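You operate a simulated robot arm through the tools that you are given. There is no shell and no other tool. Be economical: measure what you need, move in short steps, check, and stop when the job is done.

The job below is to be done with a simulated robot arm. You get a single attempt, and the scene is never put back.

JOB
Take the play out of the hatch hinge with one shim.
Fine: free the hinge clamp, thin shim back to its rest, fit the shim as thick as the play then shown, clamp shut.

Only the result counts: the job must be done as asked and must still hold three seconds after the hand-in. Knocking over, shifting, dropping, spilling or breaking anything else fails it.

ROBOT AND FRAMES
A 6-joint arm with a two-finger parallel gripper, fixed in place. Base frame: the origin is at the foot of the arm, x ahead of it, y to its left, z up; the work surface is at about z = 0.865. Units: m, rad, N and s.
With the tool pointing down near the work surface it reaches from about 0.24 to 0.64 m from the base axis. Its first joint turns from -1.152 to 1.152 rad. Payload 2.7 kg.
The tool frame sits at the grasp point between the pads (the TCP): z along the fingers, y along the line on which they close. The tips reach 0.023 m beyond it. The gripper opens to 0.094 m. The fingers are 0.038 m wide and 0.01 m thick; the gripper's body (0.054 by 0.096 m) begins 0.039 m behind the TCP.
Orientation is that of the tool frame in the base frame, as [roll, pitch, yaw] about the fixed x, y, z axes, in that order (R = Rz(yaw) Ry(pitch) Rx(roll)). With the fingers straight down and closing along the base's y, the tool's x points along the base's -x, its y along +y and its z along -z.

CONTROLS
- The arm moves only by the tool play_rows. Its argument "steps" is a list of rows, each a list of 7 numbers: the shift along the tool's x, y, z in cm, then the turn, a rotation vector about the tool's x, y, z in rad, then the opening, from 0 (shut) to 1 (fully open). In form: [[dx, dy, dz, rx, ry, rz, hand], ...]. A call has 1 to 8 rows; each row is the pose to reach, as a shift and turn from the pose commanded when the call began, along the tool's axes at that moment. Rows are played at 5 a second. More than 0.05 m and 0.15 rad between two rows, or a gripper value outside its range, and nothing of the call is played. Where a pose cannot be reached the arm comes as near as it can. A force on the tool above 90 N (or 10 N above the force at the start of the call, whichever is more), or a blocked arm, ends the call early, and 0.2 s more pass. The fingers move at their own pace (about 0.045 m/s each) and stop on an object; they squeeze with about 22 N. The grip force told is the motor's: it shows also when the fingers shut on nothing. Time passes only in rows, and 0.2 s behind the last, so rows that repeat a pose let the fingers close. It gives the time, the measured TCP pose, the force on the tool (base axes), the opening and the grip force at its end, in the units of the frame above (readings bear some noise).
- Cameras (640 x 400 px; columns grow to the right, rows downward): "scene" is fixed at [0.0647, -0.424, 1.4192]; the picture's right is [0.82, -0.57, 0.00], its down [-0.23, -0.34, -0.91] and it looks along [0.52, 0.75, -0.41] (base axes); focal length 330 px, centre (320, 200). "wrist" rides on the gripper at [-0.039, 0, -0.044] in the tool frame; the picture's right is [0.00, -1.00, 0.00], its down [0.97, 0.00, -0.24] and it looks along [0.24, 0.00, 0.97] (tool axes); focal length 218 px, centre (320, 200).
- snapshot(camera): a new picture of that camera. No time passes.
- locate(camera, pixels): for up to 12 pixels [column, row] of the newest picture of that camera ("zoom" is the newest enlarged one), the place [x, y, z] in the base frame of the surface seen there, good to about 0.003 m, but the place of the scene camera against the robot may be out by one fixed shift of up to 0.012 m in any direction. No time passes.
- close_up(camera, box): a new picture of the part [left, top, right, bottom] of that camera's present view, enlarged. No time passes.
- sign_off(): hands the job in; it is judged then, once.

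Go step by step. Measure first, check grasps and placings, and put right what went wrong. The budget is 80 turns and 54 pictures, counting those below and the enlarged ones. Unless the task says otherwise, let go and move clear before handing in, and close with one line.

The tools are called after "Emit:" as a command line: name --pt "numbers of a row" for each row, then --argument value for the rest, lists and objects as JSON in quotes. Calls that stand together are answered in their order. play_rows: Moves the arm, as the interface text tells. Its arguments: {"type":"object","properties":{"steps":{"type":"array","items":{"type":"array","items":{"type":"number"}}}},"required":["steps"]} The other tools are called the same way: snapshot (camera) takes a picture; locate (camera, pixels) gives the place of the surface under pixels of a picture; close_up (camera, box) takes an enlarged picture of a part of a camera's view; sign_off () hands the job in.

At the start:

```text
time_s: 0.0
position: [0.2982, 0.1435, 1.2425]
tcp_rot: [-3.141, 0.0, 3.14]
force: [0.1, -0.2, -0.2]
opening: 0.0942
finger_force: 0.1
```

scene: 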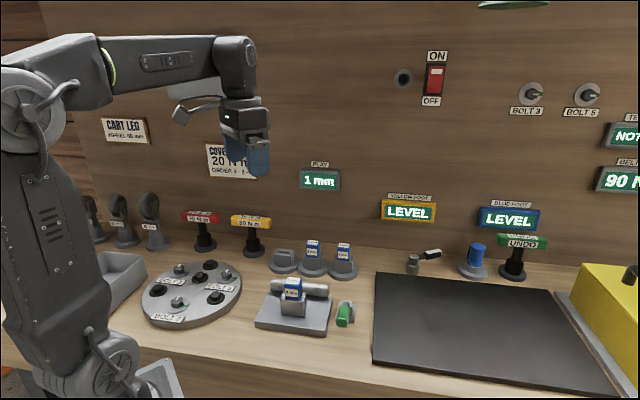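
wrist: 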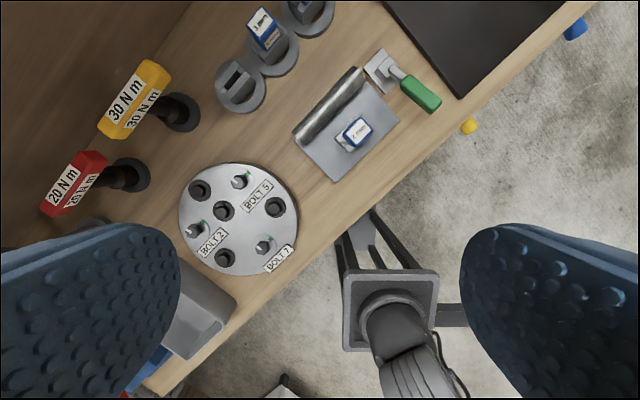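

The scene shows the hinge block near (295,300) with a shim in it, three rests near (285-345,260), and a green-handled clamp near (345,313). I'll look closer at these first.

Emit:
close_up --camera "scene" --box '[240, 220, 380, 345]'

Emit:
close_up --camera "wrist" --box '[200, 0, 460, 190]'

Emit:
close_up --camera "scene" --box '[80, 100, 360, 260]'

```text
3.20 times, centred on (310, 282) of scene
```

zoom: 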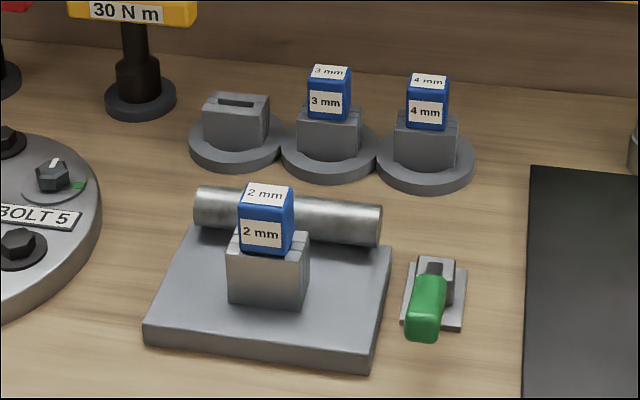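

```text
2.11 times, centred on (330, 95) of wrist
```

zoom: 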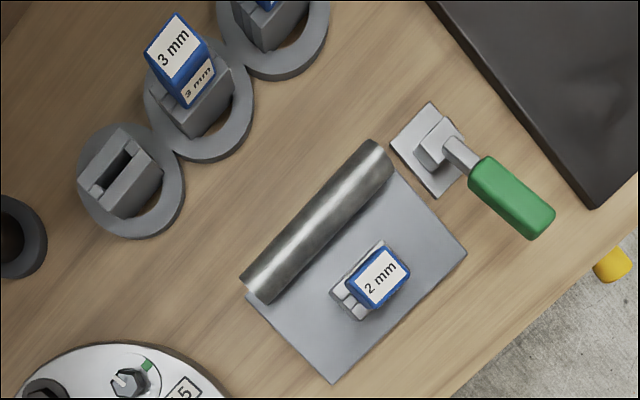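

```text
2.29 times, centred on (220, 180) of scene
```

zoom: 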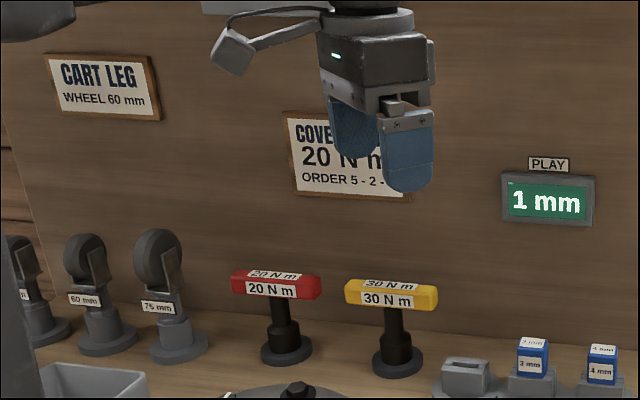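

The gauge reads 1 mm with the 2 mm shim in, the left rest is empty, and the green lever lies on its side. I'll measure all of them through the wrist camera.

Emit:
locate --camera "wrist" --pixels '[[358, 131], [231, 81], [222, 92], [241, 70], [262, 22], [408, 85], [434, 105], [392, 70], [375, 65], [330, 105], [346, 172], [245, 100]]'

Emit:
locate --camera "zoom" --pixels '[[512, 200], [464, 364], [532, 368]]'

Emit:
locate --camera "scene" --pixels '[[293, 281], [312, 243], [344, 245], [284, 252], [346, 310], [342, 325], [345, 302], [338, 308], [405, 267], [431, 254]]'

```text
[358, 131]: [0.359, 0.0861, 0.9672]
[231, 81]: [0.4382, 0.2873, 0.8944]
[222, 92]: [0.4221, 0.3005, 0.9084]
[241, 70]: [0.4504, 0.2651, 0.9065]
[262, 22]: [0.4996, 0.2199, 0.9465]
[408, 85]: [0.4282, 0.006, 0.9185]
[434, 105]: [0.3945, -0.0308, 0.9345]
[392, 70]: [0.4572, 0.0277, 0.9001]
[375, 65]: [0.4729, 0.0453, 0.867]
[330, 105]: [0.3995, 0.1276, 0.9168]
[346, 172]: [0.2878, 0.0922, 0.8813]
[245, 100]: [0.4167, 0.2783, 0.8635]
```

```text
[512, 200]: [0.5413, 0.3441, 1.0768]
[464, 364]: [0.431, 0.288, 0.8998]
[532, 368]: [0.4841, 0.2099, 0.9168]
```

```text
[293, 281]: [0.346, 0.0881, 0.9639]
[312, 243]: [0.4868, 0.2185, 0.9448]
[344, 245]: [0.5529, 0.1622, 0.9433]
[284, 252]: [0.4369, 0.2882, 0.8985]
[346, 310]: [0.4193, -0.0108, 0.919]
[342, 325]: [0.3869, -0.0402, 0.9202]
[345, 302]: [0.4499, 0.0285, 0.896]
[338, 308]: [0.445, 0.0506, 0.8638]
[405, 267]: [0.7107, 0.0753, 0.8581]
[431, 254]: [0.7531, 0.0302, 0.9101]
```

The lever runs from about (0.45,0.03) to (0.385,-0.04) at z≈0.92, square to the row of rests. I'll move above it and turn the hand 43° to line up with the fixture, for a closer view.

Emit:
play_rows --pt "-2 -3 2 0 0 -0.147 1" --pt "-4 -6 4 0 0 -0.294 1" --pt "-6 -9 6 0 0 -0.441 1" --pt "-8 -12 8 0 0 -0.588 1" --pt "-10 -15 10 0 0 -0.735 1" --pt "-10 -15 10 0 0 -0.75 1"

Emit:
snapshot --camera "wrist"

```text
time_s: 1.4
position: [0.3998, -0.0067, 1.1427]
tcp_rot: [-3.14, 0.0, -2.388]
force: [-0.1, 0.2, 0.1]
opening: 0.094
finger_force: 0.1
```

```text
48 pictures are left
```

wrist: 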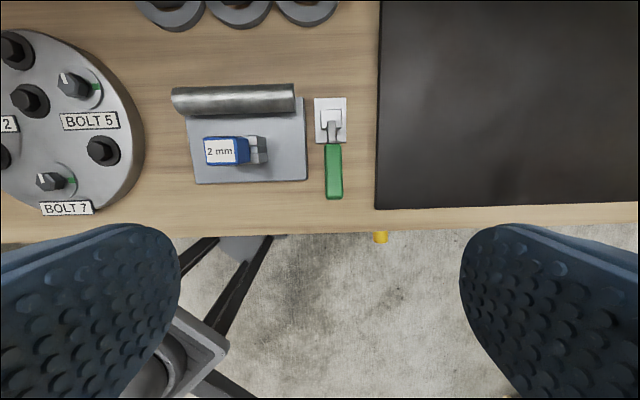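

The view is now squared to the fixture, with the lever at (333,165). I'll enlarge it and measure the lever, shim and seat.

Emit:
close_up --camera "wrist" --box '[170, 70, 360, 210]'

Emit:
close_up --camera "scene" --box '[310, 285, 380, 335]'

Emit:
locate --camera "wrist" --pixels '[[333, 148], [334, 170], [334, 194], [332, 132], [331, 116], [319, 137], [208, 151], [240, 150], [224, 140], [224, 163], [262, 150], [330, 124]]'

```text
2.86 times, centred on (265, 140) of wrist
```

zoom: 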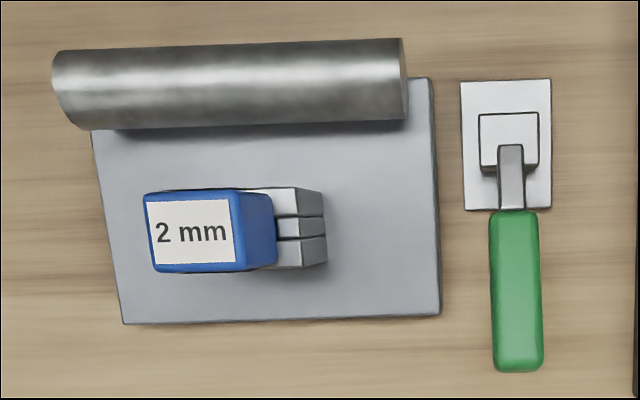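

```text
8.00 times, centred on (345, 310) of scene
```

zoom: 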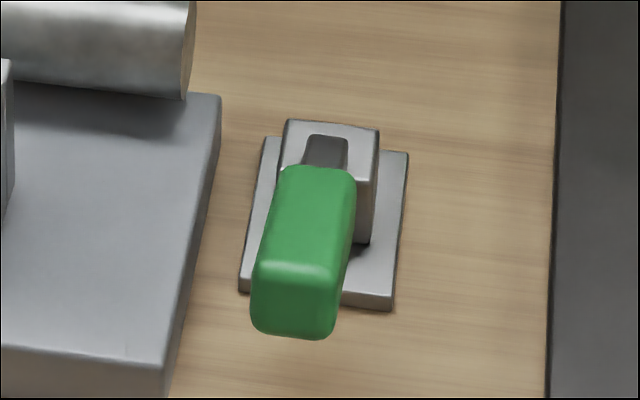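

```text
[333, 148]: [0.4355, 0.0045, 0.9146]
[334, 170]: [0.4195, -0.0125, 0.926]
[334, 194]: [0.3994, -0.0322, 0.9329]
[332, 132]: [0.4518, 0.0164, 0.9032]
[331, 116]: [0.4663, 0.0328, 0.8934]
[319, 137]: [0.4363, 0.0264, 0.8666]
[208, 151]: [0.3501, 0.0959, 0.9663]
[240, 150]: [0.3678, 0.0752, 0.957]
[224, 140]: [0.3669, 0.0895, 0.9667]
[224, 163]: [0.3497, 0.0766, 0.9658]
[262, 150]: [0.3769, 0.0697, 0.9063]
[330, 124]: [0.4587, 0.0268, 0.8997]
```

The lever pivots at about (0.46,0.027,0.895), rises 20° outward and has a handle about 2 cm wide. I'll come down around the handle with the hand half open and tilted slightly.

Emit:
play_rows --pt "0 -0.6 4 0 -0.1 0 0.7" --pt "0.1 -1.2 8 0 -0.2 0 0.6" --pt "0.2 -1.75 12 0 -0.3 0 0.6" --pt "0.2 -1.75 15.5 0 -0.3 0 0.6" --pt "0.2 -1.75 18 0 -0.3 0 0.6" --pt "0.2 -1.75 18 0 -0.3 0 0.6"

Emit:
snapshot --camera "wrist"

Emit:
snapshot --camera "scene"

```text
time_s: 2.8
position: [0.4102, -0.0256, 0.9627]
tcp_rot: [-3.141, 0.3, -2.39]
force: [0.2, -0.2, -0.2]
opening: 0.0566
finger_force: 0.1
```

```text
45 pictures are left
```

wrist: 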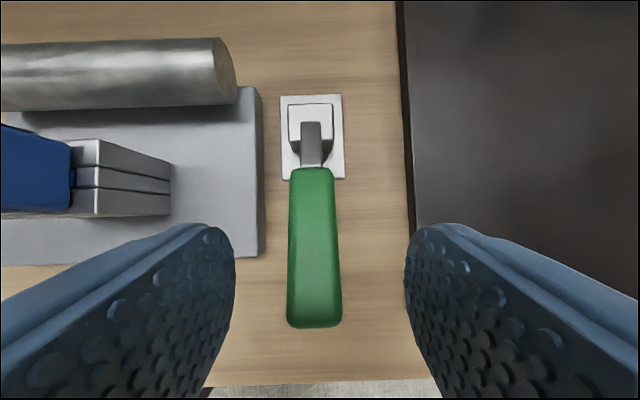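

```text
44 pictures are left
```

scene: 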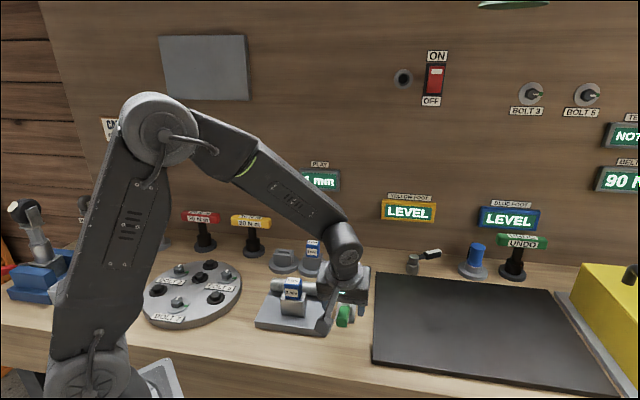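

The handle (columns 290–340) sits between the pads. I'll go down 4 cm to its centre height and close.

Emit:
play_rows --pt "0.6 0.2 1.9 0 0 0 0.6" --pt "1.18 0.2 3.82 0 0 0 0.6" --pt "1.18 0.2 3.82 0 0 0 0" --pt "1.18 0.2 3.82 0 0 0 0" --pt "1.18 0.2 3.82 0 0 0 0" --pt "1.18 0.2 3.82 0 0 0 0"

Emit:
snapshot --camera "wrist"

```text
time_s: 4.2
position: [0.4096, -0.0215, 0.9215]
tcp_rot: [-3.137, 0.301, -2.385]
force: [14.0, -13.8, -5.0]
opening: 0.0227
finger_force: 45.3
```

```text
43 pictures are left
```

wrist: 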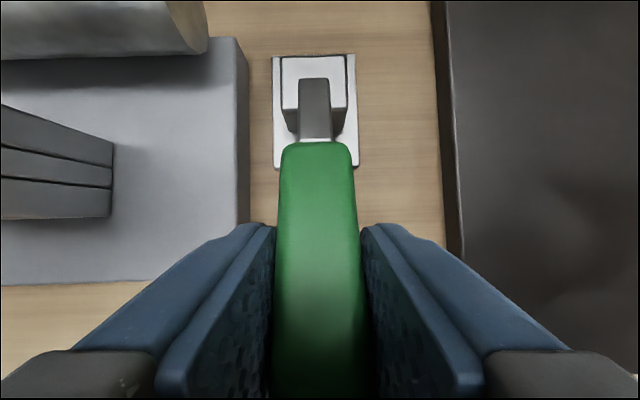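

Grip is on the handle at 0.0227 opening. I'll swing it up around the pivot by 0.6 rad, the hand turning with it, and take out the sideways force (2 mm back).

Emit:
play_rows --pt "0 -0.2 0 0 0 0 0" --pt "-0.754 -0.2 -0.825 0 0.15 0 0" --pt "-1.623 -0.2 -1.533 0 0.3 0 0" --pt "-2.588 -0.2 -2.104 0 0.45 0 0" --pt "-3.628 -0.2 -2.524 0 0.6 0 0" --pt "-3.628 -0.2 -2.524 0 0.6 0 0"

Emit:
snapshot --camera "scene"

Emit:
snapshot --camera "wrist"

```text
time_s: 5.6
position: [0.4304, -0.0025, 0.9585]
tcp_rot: [-3.14, -0.297, -2.388]
force: [11.1, 9.4, 9.8]
opening: 0.0223
finger_force: 45.1
```

```text
42 pictures are left
```

scene: 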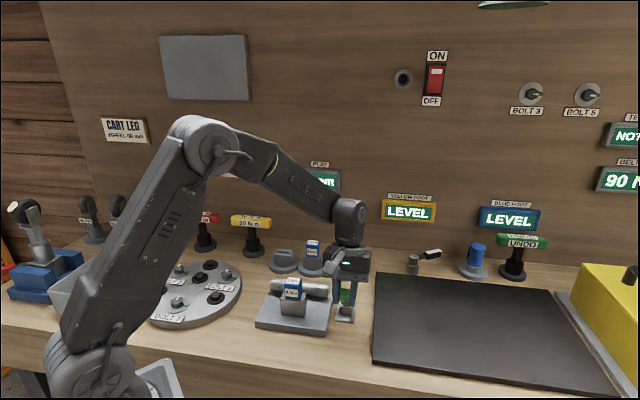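

```text
41 pictures are left
```

wrist: 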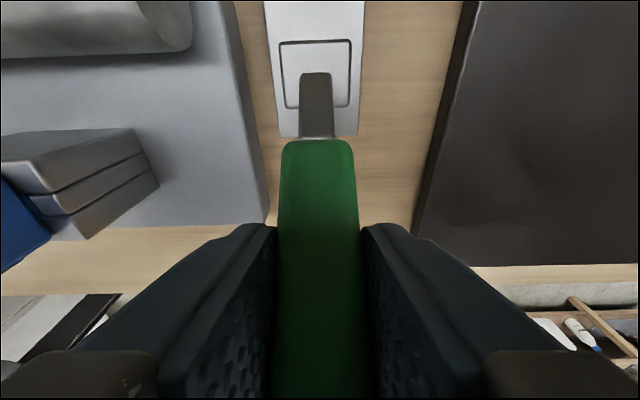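

The lever moves up with the hand and the gauge is half hidden. I'll carry on another 0.45 rad.

Emit:
play_rows --pt "-0.754 0 -0.83 0 0.15 0 0" --pt "-1.623 0 -1.539 0 0.3 0 0" --pt "-2.588 0 -2.11 0 0.45 0 0" --pt "-2.588 0 -2.11 0 0.45 0 0"

Emit:
close_up --camera "scene" --box '[260, 150, 420, 340]'

```text
time_s: 6.6
position: [0.4516, 0.0193, 0.972]
tcp_rot: [3.141, -0.749, -2.389]
force: [11.8, 12.4, 0.4]
opening: 0.0223
finger_force: 44.6
```

```text
2.11 times, centred on (340, 245) of scene
```

zoom: 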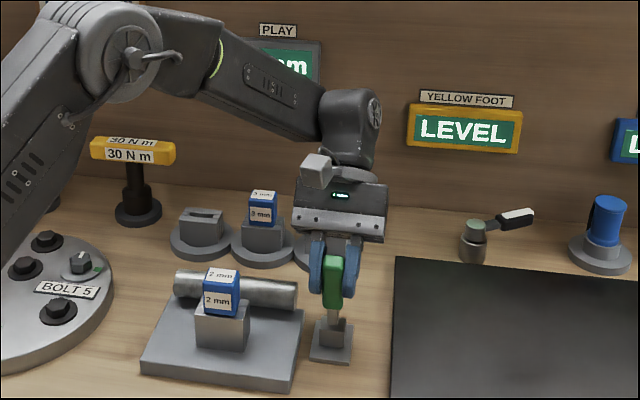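

The lever is nearly upright and still moves freely. I'll push it 0.3 rad further, to be past its throw.

Emit:
play_rows --pt "-0.754 0 -0.83 0 0.15 0 0" --pt "-1.623 0 -1.539 0 0.3 0 0" --pt "-1.623 0 -1.539 0 0.3 0 0"

Emit:
close_up --camera "scene" --box '[260, 150, 420, 340]'

```text
time_s: 7.4
position: [0.4653, 0.0334, 0.9727]
tcp_rot: [3.139, -1.059, -2.395]
force: [-36.6, 4.4, 15.4]
opening: 0.0221
finger_force: 44.9
```

```text
2.11 times, centred on (340, 245) of scene
```

zoom: 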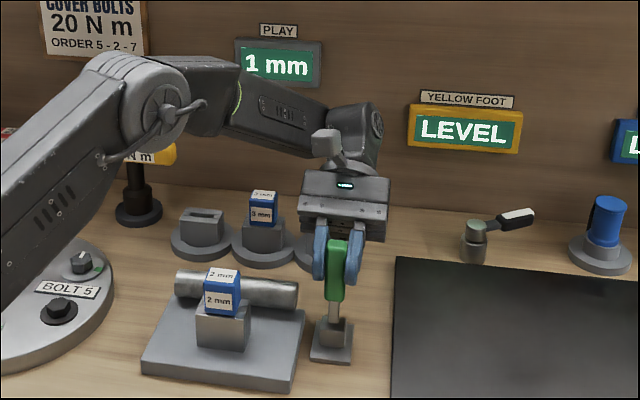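

The force has turned against me (lever at its stop, about 95°), so the clamp is open; the gauge is still 1 mm with the shim in. I'll let go, rise straight up and straighten the hand.

Emit:
play_rows --pt "0 0 0 0 0 0 0.4" --pt "0 0 0 0 0 0 0.5" --pt "3.5 0 -2.0 0 0 0 0.5" --pt "7.0 0 -4.0 0 -0.15 0 0.5" --pt "10.4 0 -6 0 -0.3 0 0.5" --pt "10.4 0 -6 0 -0.45 0 0.5" --pt "10.4 0 -6 0 -0.6 0 0.5" --pt "10.4 0 -6 0 -0.75 0 0.5"

Emit:
snapshot --camera "scene"

```text
time_s: 9.2
position: [0.4688, 0.0341, 1.0918]
tcp_rot: [-3.141, -0.296, -2.391]
force: [0.5, -0.4, -0.5]
opening: 0.0473
finger_force: 0.1
out of reach, approached as far as the arm can: row 3
```

```text
38 pictures are left
```

scene: 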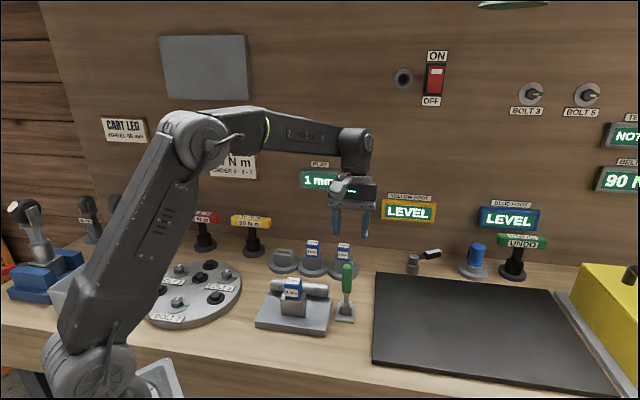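

The lever stands upright on its own and nothing else moved. I'll go above the 2 mm shim with the hand straight down and look.

Emit:
play_rows --pt "1.1 3 0.35 0 -0.1 0 0.7" --pt "2.2 6 0.7 0 -0.2 0 0.7" --pt "3.3 9 1.0 0 -0.296 0 0.7" --pt "4.3 11.4 1.33 0 -0.296 0 0.7" --pt "4.3 11.4 1.33 0 -0.296 0 0.7"

Emit:
snapshot --camera "wrist"

Emit:
close_up --camera "scene" --box '[250, 260, 340, 335]'

```text
time_s: 10.4
position: [0.3554, 0.0864, 1.0931]
tcp_rot: [-3.141, -0.004, -2.392]
force: [0.4, 0.0, -0.3]
opening: 0.0658
finger_force: 0.0
```

```text
37 pictures are left
```

wrist: 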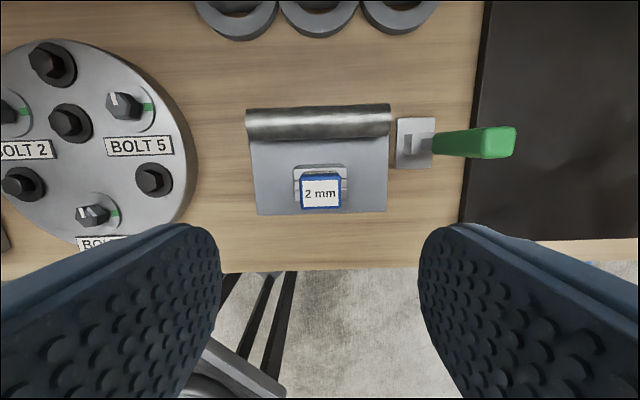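

```text
5.33 times, centred on (295, 298) of scene
```

zoom: 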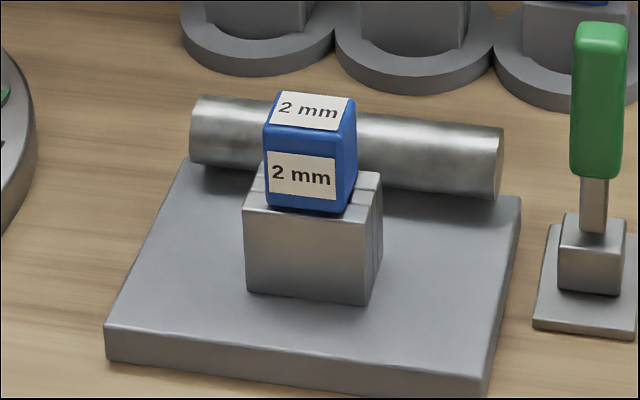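

The blue handle's top shows at (301–341, 176–208) and its base rests on the seat block. I'll measure its edges and those of the seat.

Emit:
close_up --camera "wrist" --box '[280, 155, 360, 215]'

Emit:
locate --camera "wrist" --pixels '[[320, 194], [303, 194], [339, 194], [321, 183], [321, 206], [297, 185], [345, 185], [320, 168], [300, 168], [343, 168]]'

Emit:
locate --camera "zoom" --pixels '[[300, 130], [300, 330]]'

```text
6.67 times, centred on (320, 185) of wrist
```

zoom: 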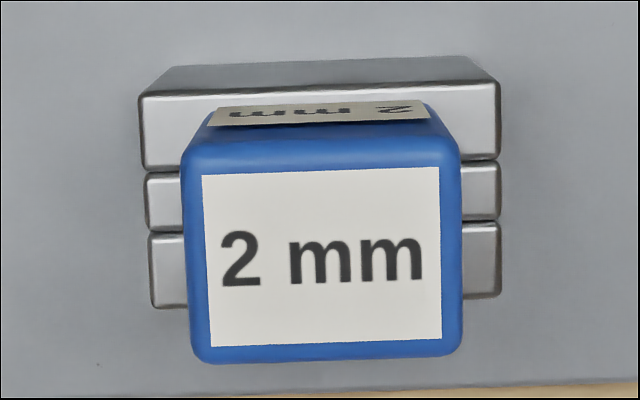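

```text
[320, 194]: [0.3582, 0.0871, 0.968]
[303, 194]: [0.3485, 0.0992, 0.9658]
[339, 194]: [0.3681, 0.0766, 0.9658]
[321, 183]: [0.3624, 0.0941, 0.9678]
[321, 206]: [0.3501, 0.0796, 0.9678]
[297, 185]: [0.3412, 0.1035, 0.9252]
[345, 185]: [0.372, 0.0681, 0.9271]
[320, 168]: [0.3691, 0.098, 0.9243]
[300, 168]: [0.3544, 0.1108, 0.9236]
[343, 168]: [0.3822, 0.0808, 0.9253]
```

```text
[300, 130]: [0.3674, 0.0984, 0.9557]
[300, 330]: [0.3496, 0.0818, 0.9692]
```

Handle is centred at (0.357,0.087), 32 mm wide, top 0.967, seat top 0.925. I'll go down to TCP z≈0.956 and close.

Emit:
play_rows --pt "-0.15 -0.1 4.5 0 0 0 0.7" --pt "-0.15 -0.1 9 0 0 0 0.7" --pt "-0.15 -0.1 12 0 0 0 0.7" --pt "-0.15 -0.1 13.7 0 0 0 0.7" --pt "-0.15 -0.1 13.7 0 0 0 0.2" --pt "-0.15 -0.1 13.7 0 0 0 0.2" --pt "-0.15 -0.1 13.7 0 0 0 0.2"

Emit:
snapshot --camera "wrist"

```text
time_s: 12.0
position: [0.357, 0.0871, 0.9545]
tcp_rot: [-3.141, -0.003, -2.391]
force: [-1.4, 0.6, 0.6]
opening: 0.0335
finger_force: 21.9
```

```text
34 pictures are left
```

wrist: 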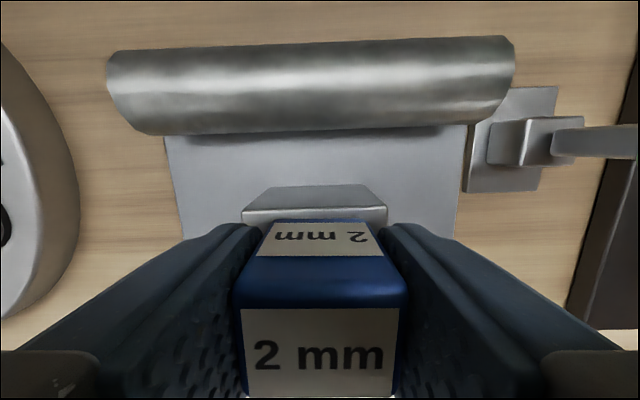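

The shim is held (opening 0.0335, force about 22 N, little side load). I'll lift it straight out.

Emit:
play_rows --pt "0 0 -0.7 0 0 0 0.2" --pt "0 0 -1.5 0 0 0 0.2" --pt "0 0 -3 0 0 0 0.2" --pt "0 0 -5 0 0 0 0.2" --pt "0 0 -8 0 0 0 0.2" --pt "0 0 -11 0 0 0 0.2" --pt "0 0 -11 0 0 0 0.2"

Emit:
snapshot --camera "scene"

Emit:
close_up --camera "scene" --box '[250, 150, 370, 330]'

```text
time_s: 13.6
position: [0.3592, 0.0865, 1.0666]
tcp_rot: [3.142, -0.004, -2.392]
force: [-0.1, 0.0, 0.4]
opening: 0.0335
finger_force: 22.2
```

```text
33 pictures are left
```

scene: 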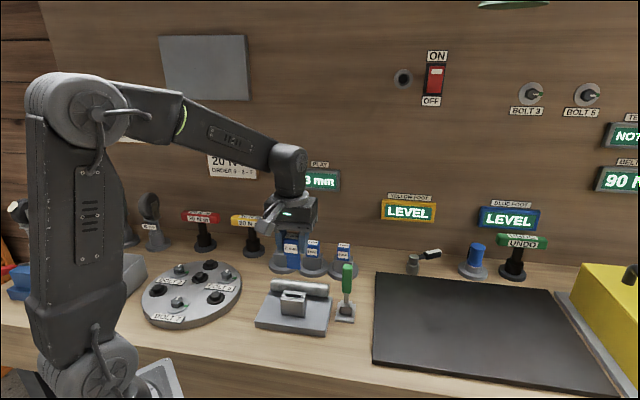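

```text
2.22 times, centred on (310, 240) of scene
```

zoom: 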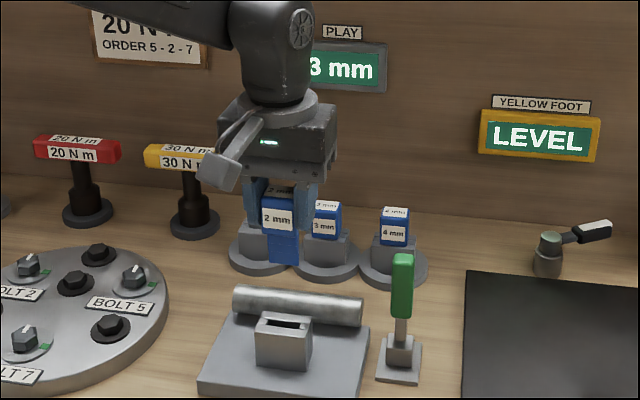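

The gauge now reads 3 mm, so the 3 mm shim is the right one. I'll carry the 2 mm shim to just in front of the empty left rest and measure its slot there.

Emit:
play_rows --pt "-3.3 2.3 -0.5 0 0 0 0.2" --pt "-6.6 4.6 -1 0 0 0 0.2" --pt "-9.9 6.9 -1 0 0 0 0.2" --pt "-13.2 9.1 -1 0 0 0 0.2" --pt "-13.2 9.1 -1 0 0 0 0.2"

Emit:
snapshot --camera "wrist"

Emit:
snapshot --camera "scene"

```text
time_s: 14.8
position: [0.3956, 0.2432, 1.0738]
tcp_rot: [-3.141, -0.004, -2.391]
force: [0.5, 0.0, -0.8]
opening: 0.0336
finger_force: 21.8
```

```text
31 pictures are left
```

wrist: 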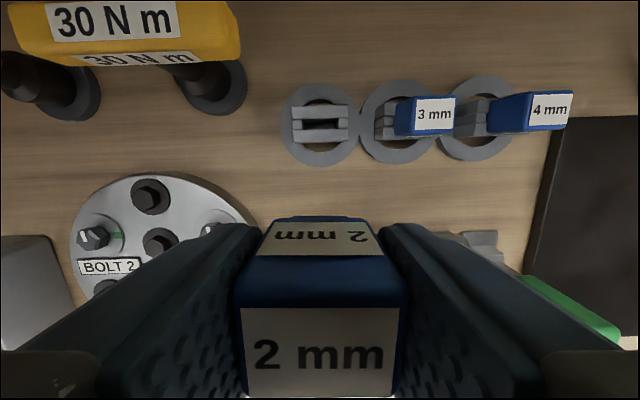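

```text
30 pictures are left
```

scene: 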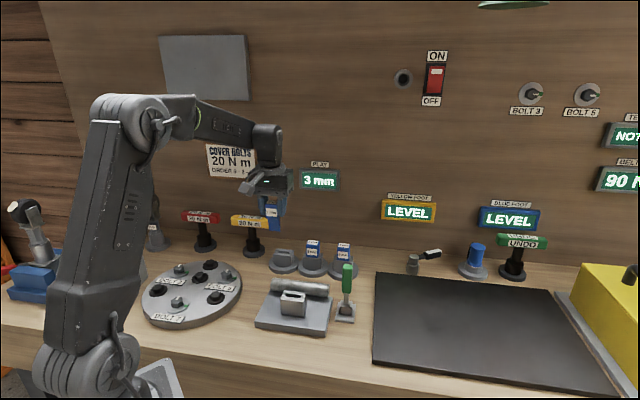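

The gauge is plainly 3 mm, and the rest's slot is in view at (320,124). I'll enlarge it and measure.

Emit:
close_up --camera "wrist" --box '[270, 75, 370, 170]'

Emit:
locate --camera "wrist" --pixels '[[298, 124], [343, 123], [298, 113], [343, 112], [298, 135], [342, 135], [320, 125], [320, 112], [320, 136], [235, 50], [230, 90], [215, 105]]'

```text
4.21 times, centred on (320, 122) of wrist
```

zoom: 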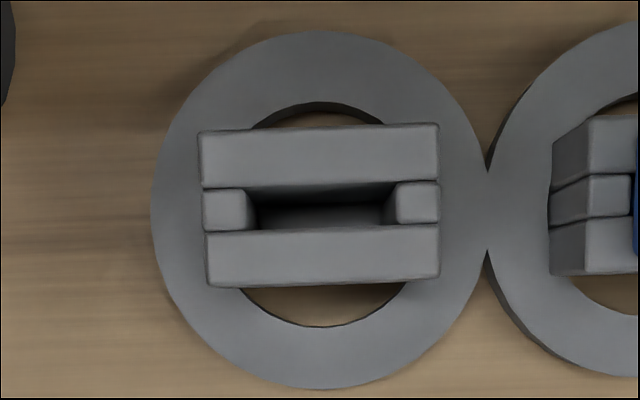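

```text
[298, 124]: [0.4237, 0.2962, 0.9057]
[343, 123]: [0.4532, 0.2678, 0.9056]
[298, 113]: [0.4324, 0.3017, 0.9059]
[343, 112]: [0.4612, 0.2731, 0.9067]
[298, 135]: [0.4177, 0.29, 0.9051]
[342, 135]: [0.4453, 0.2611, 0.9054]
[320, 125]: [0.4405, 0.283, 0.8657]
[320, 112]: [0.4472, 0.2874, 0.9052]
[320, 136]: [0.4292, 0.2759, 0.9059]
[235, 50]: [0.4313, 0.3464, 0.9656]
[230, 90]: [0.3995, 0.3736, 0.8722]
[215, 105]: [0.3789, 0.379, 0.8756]
```

The slot centre is at about (0.438,0.282), top z 0.906, and the yellow wrench head clears it. I'll check how the shim hangs in the hand before lowering it.

Emit:
close_up --camera "scene" --box '[235, 170, 305, 240]'

Emit:
close_up --camera "scene" --box '[265, 230, 365, 325]'

```text
5.71 times, centred on (270, 205) of scene
```

zoom: 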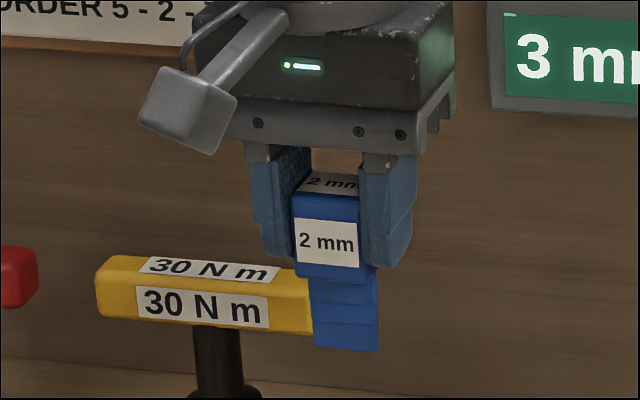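

```text
4.21 times, centred on (315, 278) of scene
```

zoom: 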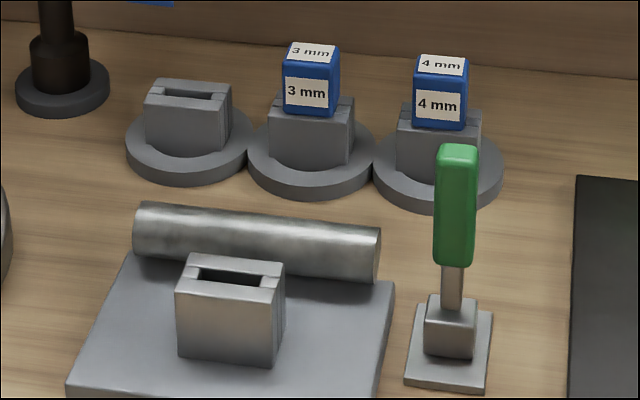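

The blade hangs straight, stepped toward its tip. I'll move over the slot and come down to just above it.

Emit:
play_rows --pt "-3 -0.1 0 0 0 0 0.2" --pt "-5.8 -0.1 0 0 0 0 0.2" --pt "-5.8 -0.1 4 0 0 0 0.2" --pt "-5.8 -0.1 9 0 0 0 0.2" --pt "-5.8 -0.1 9.3 0 0 0 0.2" --pt "-5.8 -0.1 9.3 0 0 0 0.2"

Emit:
close_up --camera "scene" --box '[250, 210, 320, 280]'

Emit:
snapshot --camera "wrist"

```text
time_s: 16.2
position: [0.4365, 0.2817, 0.9792]
tcp_rot: [-3.141, -0.006, -2.392]
force: [1.1, 0.5, -0.3]
opening: 0.0337
finger_force: 21.8
```

```text
5.71 times, centred on (285, 245) of scene
```

zoom: 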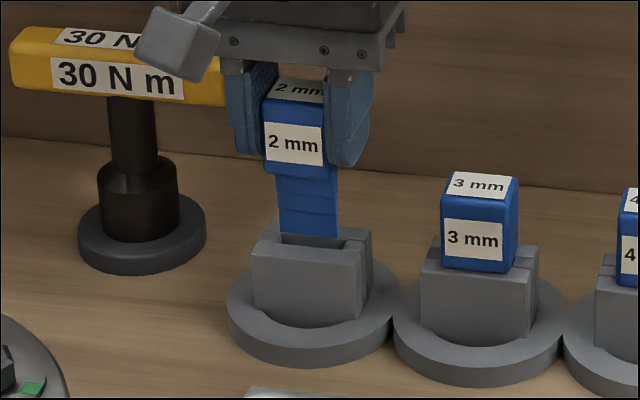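

```text
25 pictures are left
```

wrist: 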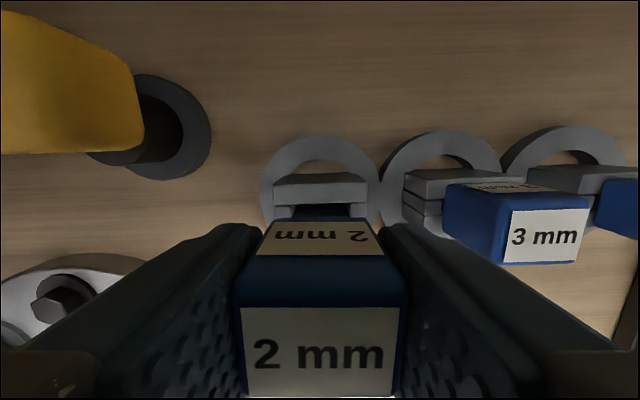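

The shim is centred sideways on the slot (block 272–369, shim mid 320); the sums say about 2.5 mm more away from the robot. I'll shift that and lower it gently.

Emit:
play_rows --pt "-0.25 -0.05 0 0 0 0 0.2" --pt "-0.25 -0.05 0.6 0 0 0 0.2" --pt "-0.25 -0.05 1.2 0 0 0 0.2" --pt "-0.25 -0.05 1.8 0 0 0 0.2" --pt "-0.25 -0.05 2.2 0 0 0 0.2"

Emit:
close_up --camera "scene" --box '[250, 210, 320, 280]'

```text
time_s: 17.4
position: [0.4391, 0.2829, 0.9579]
tcp_rot: [3.141, -0.003, -2.39]
force: [0.2, 0.6, -0.6]
opening: 0.0336
finger_force: 22.1
```

```text
5.71 times, centred on (285, 245) of scene
```

zoom: 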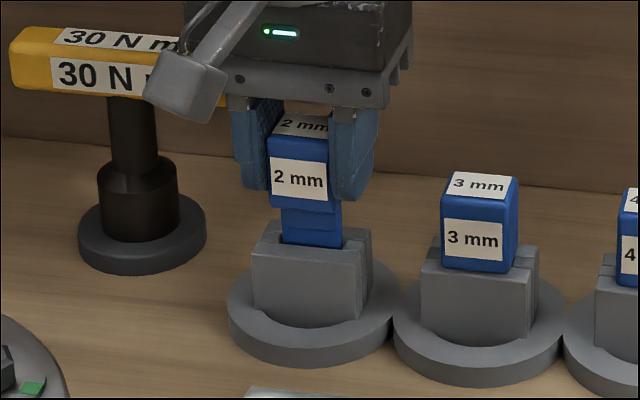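

The blade is entering the slot with no force. I'll lower it the remaining 2.2 cm.

Emit:
play_rows --pt "0 0 0.5 0 0 0 0.2" --pt "0 0 1.0 0 0 0 0.2" --pt "0 0 1.5 0 0 0 0.2" --pt "0 0 1.9 0 0 0 0.2" --pt "0 0 2.1 0 0 0 0.2" --pt "0 0 2.1 0 0 0 0.2"

Emit:
close_up --camera "scene" --box '[250, 210, 320, 280]'

```text
time_s: 18.8
position: [0.4389, 0.2833, 0.9358]
tcp_rot: [3.141, -0.004, -2.389]
force: [-0.6, 0.0, -0.4]
opening: 0.0336
finger_force: 21.6
```

```text
5.71 times, centred on (285, 245) of scene
```

zoom: 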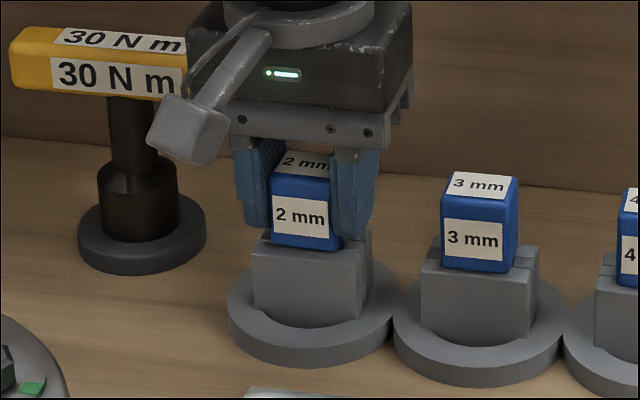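

It is nearly at the same seating as the 3 mm one. I'll press down a last few millimetres while watching for contact.

Emit:
play_rows --pt "0 0 0.15 0 0 0 0.2" --pt "0 0 0.3 0 0 0 0.2" --pt "0 0 0.3 0 0 0 0.2"

```text
time_s: 19.6
position: [0.4396, 0.2838, 0.9349]
tcp_rot: [-3.14, -0.002, -2.391]
force: [-0.6, -2.3, 7.0]
opening: 0.0337
finger_force: 22.0
```

Contact at 7 N upward: the shim is seated. I'll open and rise clear.

Emit:
play_rows --pt "0 0 0.15 0 0 0 0.6" --pt "0 0 0.1 0 0 0 0.6" --pt "0 0 -2 0 0 0 0.6" --pt "0 0 -6 0 0 0 0.6" --pt "0 0 -10 0 0 0 0.6" --pt "2 -4 -13 0 0 0 0.6" --pt "3 -8 -13 0 0 0 0.6" --pt "3 -8 -13 0 0 0 0.6"

Emit:
snapshot --camera "wrist"

Emit:
snapshot --camera "scene"

```text
refused: row 6 steps farther than a row can; nothing moved
```

```text
22 pictures are left
```

wrist: 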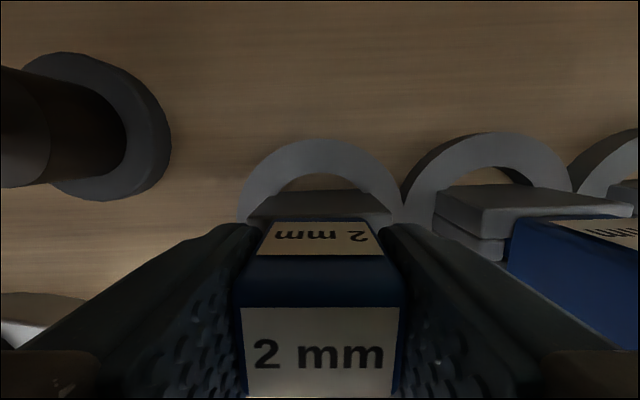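

```text
21 pictures are left
```

scene: 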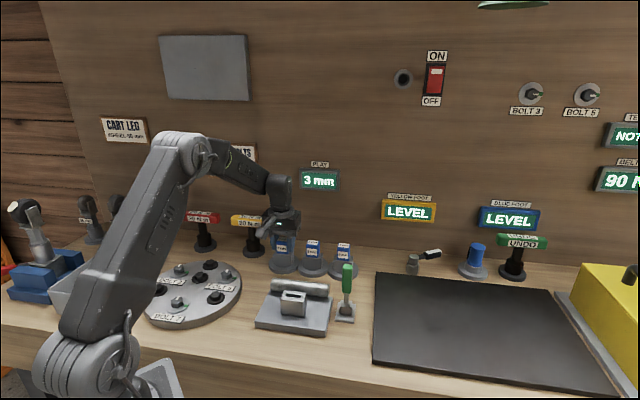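

That call was refused (one row too long) and nothing moved. I'll do it again with shorter rows.

Emit:
play_rows --pt "0 0 -0.1 0 0 0 0.55" --pt "0 0 -0.15 0 0 0 0.55" --pt "0 0 -2 0 0 0 0.55" --pt "0 0 -6 0 0 0 0.55" --pt "0 0 -10 0 0 0 0.55" --pt "1 -4 -12 0 0 0 0.6" --pt "2 -8 -12 0 0 0 0.6" --pt "2 -8.6 -12 0 0 0 0.6"

Emit:
snapshot --camera "wrist"

Emit:
close_up --camera "scene" --box '[255, 225, 375, 335]'

```text
time_s: 21.4
position: [0.4841, 0.2066, 1.0535]
tcp_rot: [-3.141, -0.004, -2.391]
force: [-0.6, 0.1, -0.2]
opening: 0.0565
finger_force: 0.1
```

```text
20 pictures are left
```

wrist: 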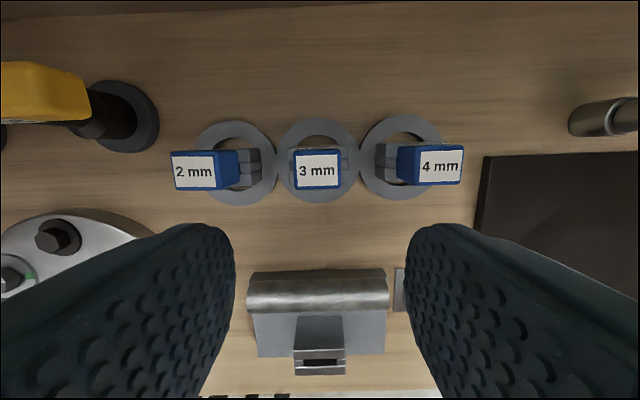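

```text
3.64 times, centred on (315, 280) of scene
```

zoom: 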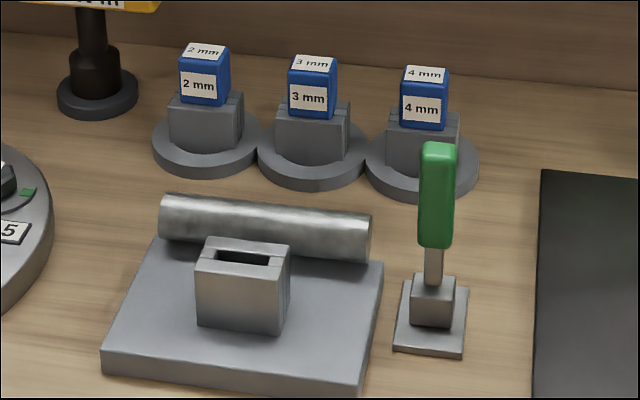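

The 2 mm shim sits in its rest, level with the others. Now I'll measure the 3 mm handle at (317,170), its rest, and the empty hinge slot at (320,362).

Emit:
close_up --camera "wrist" --box '[280, 135, 360, 195]'

Emit:
locate --camera "wrist" --pixels '[[317, 169], [297, 169], [338, 169], [317, 154], [317, 185], [291, 161], [347, 160], [298, 363], [342, 362], [320, 352], [320, 372]]'

```text
6.67 times, centred on (320, 165) of wrist
```

zoom: 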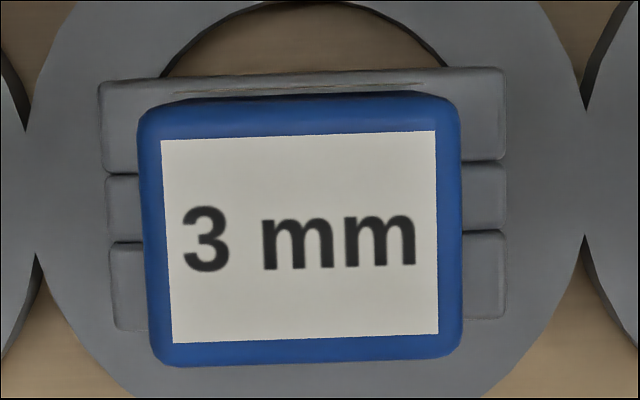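

```text
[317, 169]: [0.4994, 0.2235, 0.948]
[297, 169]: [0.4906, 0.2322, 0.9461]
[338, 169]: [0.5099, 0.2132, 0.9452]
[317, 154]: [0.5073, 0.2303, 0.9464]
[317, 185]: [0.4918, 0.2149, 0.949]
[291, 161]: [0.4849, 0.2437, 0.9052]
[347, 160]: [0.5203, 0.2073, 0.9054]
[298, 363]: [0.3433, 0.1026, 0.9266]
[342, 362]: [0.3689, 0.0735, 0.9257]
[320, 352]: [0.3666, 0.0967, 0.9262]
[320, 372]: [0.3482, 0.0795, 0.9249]
```

The 3 mm rest slot is at (0.5026,0.2255) and the hinge slot at (0.3568,0.0881). I'll go down on the 3 mm handle and grip it.

Emit:
play_rows --pt "-2.5 0.2 2 0 0 0 0.6" --pt "-2.5 0.2 6 0 0 0 0.6" --pt "-2.5 0.2 10 0 0 0 0.6" --pt "-2.5 0.2 11.8 0 0 0 0.6" --pt "-2.5 0.2 11.8 0 0 0 0.2" --pt "-2.5 0.2 11.8 0 0 0 0.2" --pt "-2.5 0.2 11.8 0 0 0 0.2"

Emit:
close_up --camera "scene" --box '[270, 215, 360, 285]'

```text
time_s: 23.0
position: [0.499, 0.2241, 0.9358]
tcp_rot: [3.141, -0.005, -2.39]
force: [1.4, -1.3, -0.8]
opening: 0.0336
finger_force: 22.1
```

```text
5.71 times, centred on (315, 250) of scene
```

zoom: 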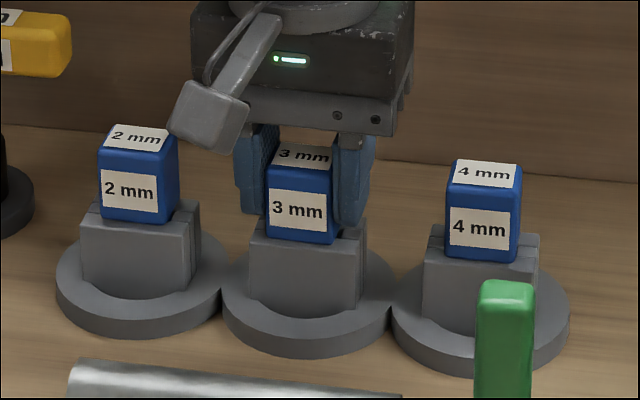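

The 3 mm shim is gripped (0.0336). I'll lift it out and carry it toward the hinge, high up.

Emit:
play_rows --pt "0 0 -0.7 0 0 0 0.2" --pt "0 0 -1.5 0 0 0 0.2" --pt "0 0 -3.5 0 0 0 0.2" --pt "0 0 -7 0 0 0 0.2" --pt "0 0 -11 0 0 0 0.2" --pt "4 -0.1 -13 0 0 0 0.2" --pt "8.7 -0.2 -13.5 0 0 0 0.2" --pt "13 -0.25 -13.5 0 0 0 0.2"

Emit:
snapshot --camera "scene"

```text
time_s: 24.8
position: [0.4083, 0.138, 1.0712]
tcp_rot: [3.141, -0.004, -2.392]
force: [-0.6, -0.2, -0.3]
opening: 0.0336
finger_force: 22.3
```

```text
16 pictures are left
```

scene: 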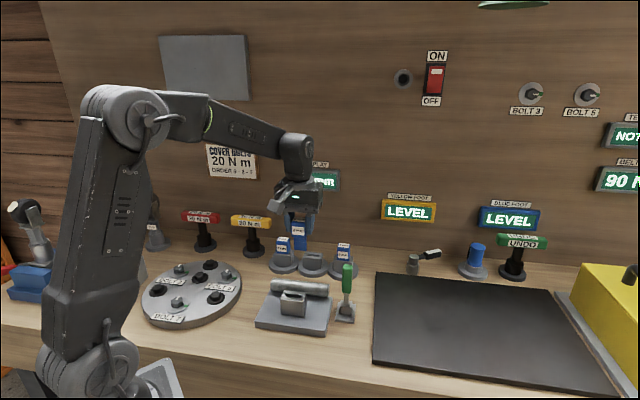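

All is well; the shim is in hand. I'll move the last 7 cm over the hinge slot and lower to just above it.

Emit:
play_rows --pt "3.5 0 0 0 0 0 0.2" --pt "7 -0.05 0 0 0 0 0.2" --pt "7 -0.05 3.5 0 0 0 0.2" --pt "7 -0.05 7 0 0 0 0.2" --pt "7 -0.05 7.2 0 0 0 0.2" --pt "7 -0.05 7.2 0 0 0 0.2"

Emit:
close_up --camera "scene" --box '[255, 240, 335, 310]'

Emit:
snapshot --camera "wrist"

```text
time_s: 26.2
position: [0.3557, 0.0882, 0.9993]
tcp_rot: [3.141, -0.004, -2.392]
force: [0.1, 0.8, -0.7]
opening: 0.0335
finger_force: 22.2
```

```text
5.71 times, centred on (295, 275) of scene
```

zoom: 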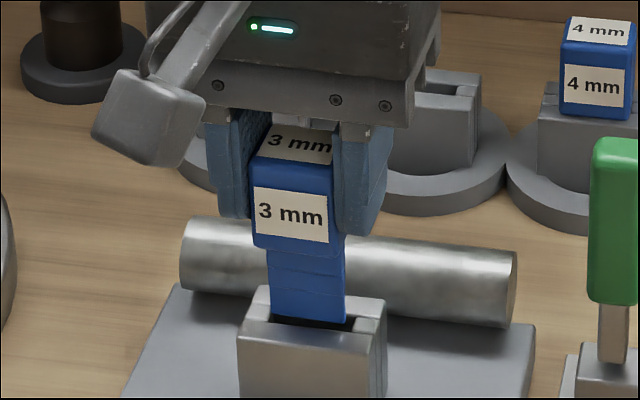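

```text
14 pictures are left
```

wrist: 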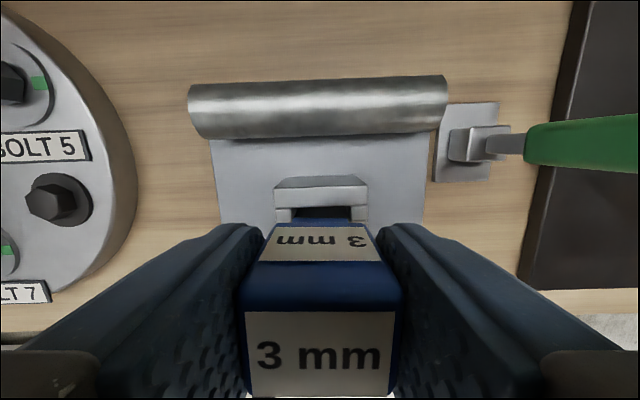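

The tool-to-slot view matches the successful rest insertion to within half a millimetre (back wall edge at row 207, block 274–368 centred). I'll lower it slowly.

Emit:
play_rows --pt "0 0 0.5 0 0 0 0.2" --pt "0 0 1.0 0 0 0 0.2" --pt "0 0 1.5 0 0 0 0.2" --pt "0 0 2.0 0 0 0 0.2" --pt "0 0 2.2 0 0 0 0.2"

Emit:
close_up --camera "scene" --box '[255, 240, 335, 310]'

```text
time_s: 27.4
position: [0.3561, 0.0891, 0.9774]
tcp_rot: [-3.141, -0.002, -2.392]
force: [1.5, 1.8, 0.2]
opening: 0.0337
finger_force: 22.2
```

```text
5.71 times, centred on (295, 275) of scene
```

zoom: 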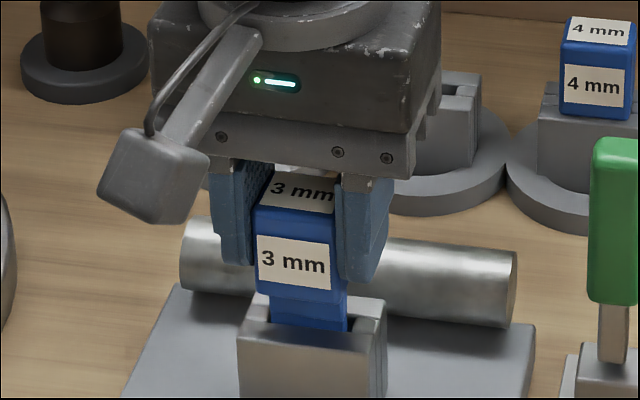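

The blade is going in with only about 2 N. I'll lower it the rest of the way.

Emit:
play_rows --pt "0 0 0.5 0 0 0 0.2" --pt "0 0 1.0 0 0 0 0.2" --pt "0 0 1.5 0 0 0 0.2" --pt "0 0 1.9 0 0 0 0.2" --pt "0 0 2.1 0 0 0 0.2" --pt "0 0 2.2 0 0 0 0.2" --pt "0 0 2.2 0 0 0 0.2"

Emit:
close_up --camera "scene" --box '[250, 160, 360, 310]'

```text
time_s: 29.0
position: [0.3555, 0.0869, 0.9556]
tcp_rot: [-3.139, 0.001, -2.391]
force: [9.4, 9.1, 5.4]
opening: 0.0336
finger_force: 22.2
```

```text
2.67 times, centred on (305, 235) of scene
```

zoom: 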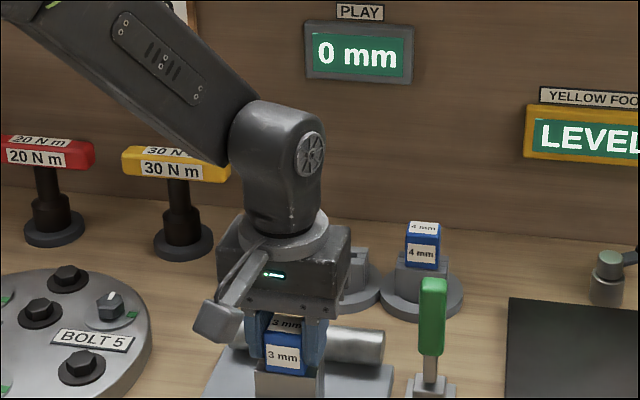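

The gauge reads 0 mm. I'll ease the side force by moving 1 mm back, press slightly, then open and rise.

Emit:
play_rows --pt "-0.12 0 0 0 0 0 0.2" --pt "-0.12 0 0.15 0 0 0 0.2" --pt "-0.12 0 0.15 0 0 0 0.2"

```text
time_s: 29.8
position: [0.3574, 0.087, 0.9549]
tcp_rot: [3.141, -0.005, -2.392]
force: [1.1, -3.0, 18.7]
opening: 0.0335
finger_force: 22.0
```

18.7 N upward: the shim is firmly seated. I'll open and rise.

Emit:
play_rows --pt "0 0 -0.1 0 0 0 0.55" --pt "0 0 -0.15 0 0 0 0.55" --pt "0 0 -2 0 0 0 0.55" --pt "0 0 -6 0 0 0 0.55" --pt "0 0 -10 0 0 0 0.55" --pt "0 0 -13 0 0 0 0.55" --pt "0 0 -13 0 0 0 0.55"

Emit:
snapshot --camera "scene"

```text
time_s: 31.4
position: [0.3582, 0.0887, 1.0869]
tcp_rot: [3.142, -0.003, -2.39]
force: [0.3, 0.1, 0.1]
opening: 0.0518
finger_force: 0.0
```

```text
11 pictures are left
```

scene: 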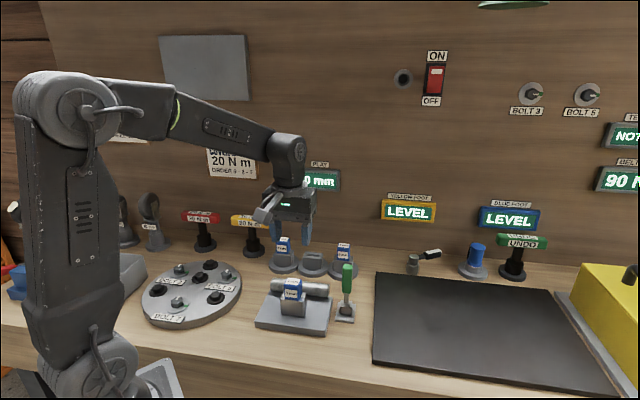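

The shim stays in the hinge. I'll move over the upright lever and tilt the hand 0.75 rad to match the earlier release pose.

Emit:
play_rows --pt "-0.9 -2.3 -0.8 0 0.14 0 0.55" --pt "-1.8 -4.6 -1.6 0 0.28 0 0.55" --pt "-2.7 -6.9 -2 0 0.42 0 0.55" --pt "-3.5 -9.2 -2 0 0.56 0 0.55" --pt "-4.25 -11.2 -2 0 0.7 0 0.55" --pt "-4.25 -11.2 -2 0 0.75 0 0.55" --pt "-4.25 -11.2 -2 0 0.75 0 0.55"

Emit:
snapshot --camera "wrist"

```text
time_s: 33.0
position: [0.4657, 0.0339, 1.1051]
tcp_rot: [3.14, -0.754, -2.39]
force: [0.0, 0.0, -0.6]
opening: 0.0517
finger_force: 0.1
```

```text
10 pictures are left
```

wrist: 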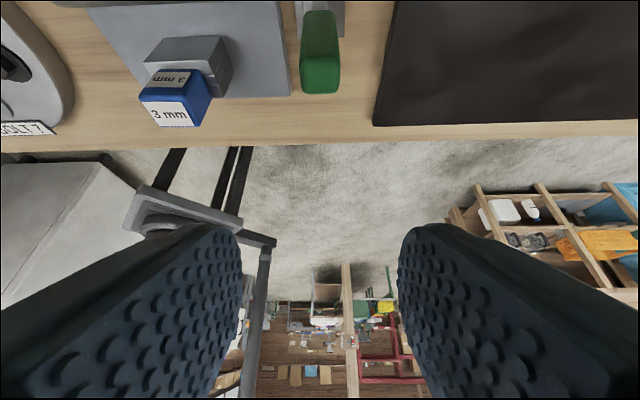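

The handle (col 320, row 50) is centred between the fingers. I'll go straight down around it and close.

Emit:
play_rows --pt "-2.73 0 2.93 0 0 0 0.55" --pt "-5.46 0 5.86 0 0 0 0.55" --pt "-7.5 0 8.05 0 0 0 0.55" --pt "-9.0 0 9.66 0 0 0 0.55" --pt "-9.0 0 9.66 0 0 0 0" --pt "-9.0 0 9.66 0 0 0 0" --pt "-9.0 0 9.66 0 0 0 0"

Emit:
snapshot --camera "wrist"

```text
time_s: 34.6
position: [0.464, 0.0333, 0.9716]
tcp_rot: [3.141, -0.753, -2.391]
force: [12.7, -10.5, -6.1]
opening: 0.0223
finger_force: 44.7
```

```text
9 pictures are left
```

wrist: 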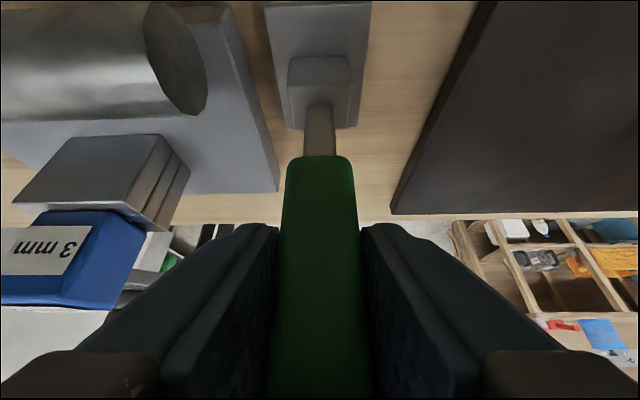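

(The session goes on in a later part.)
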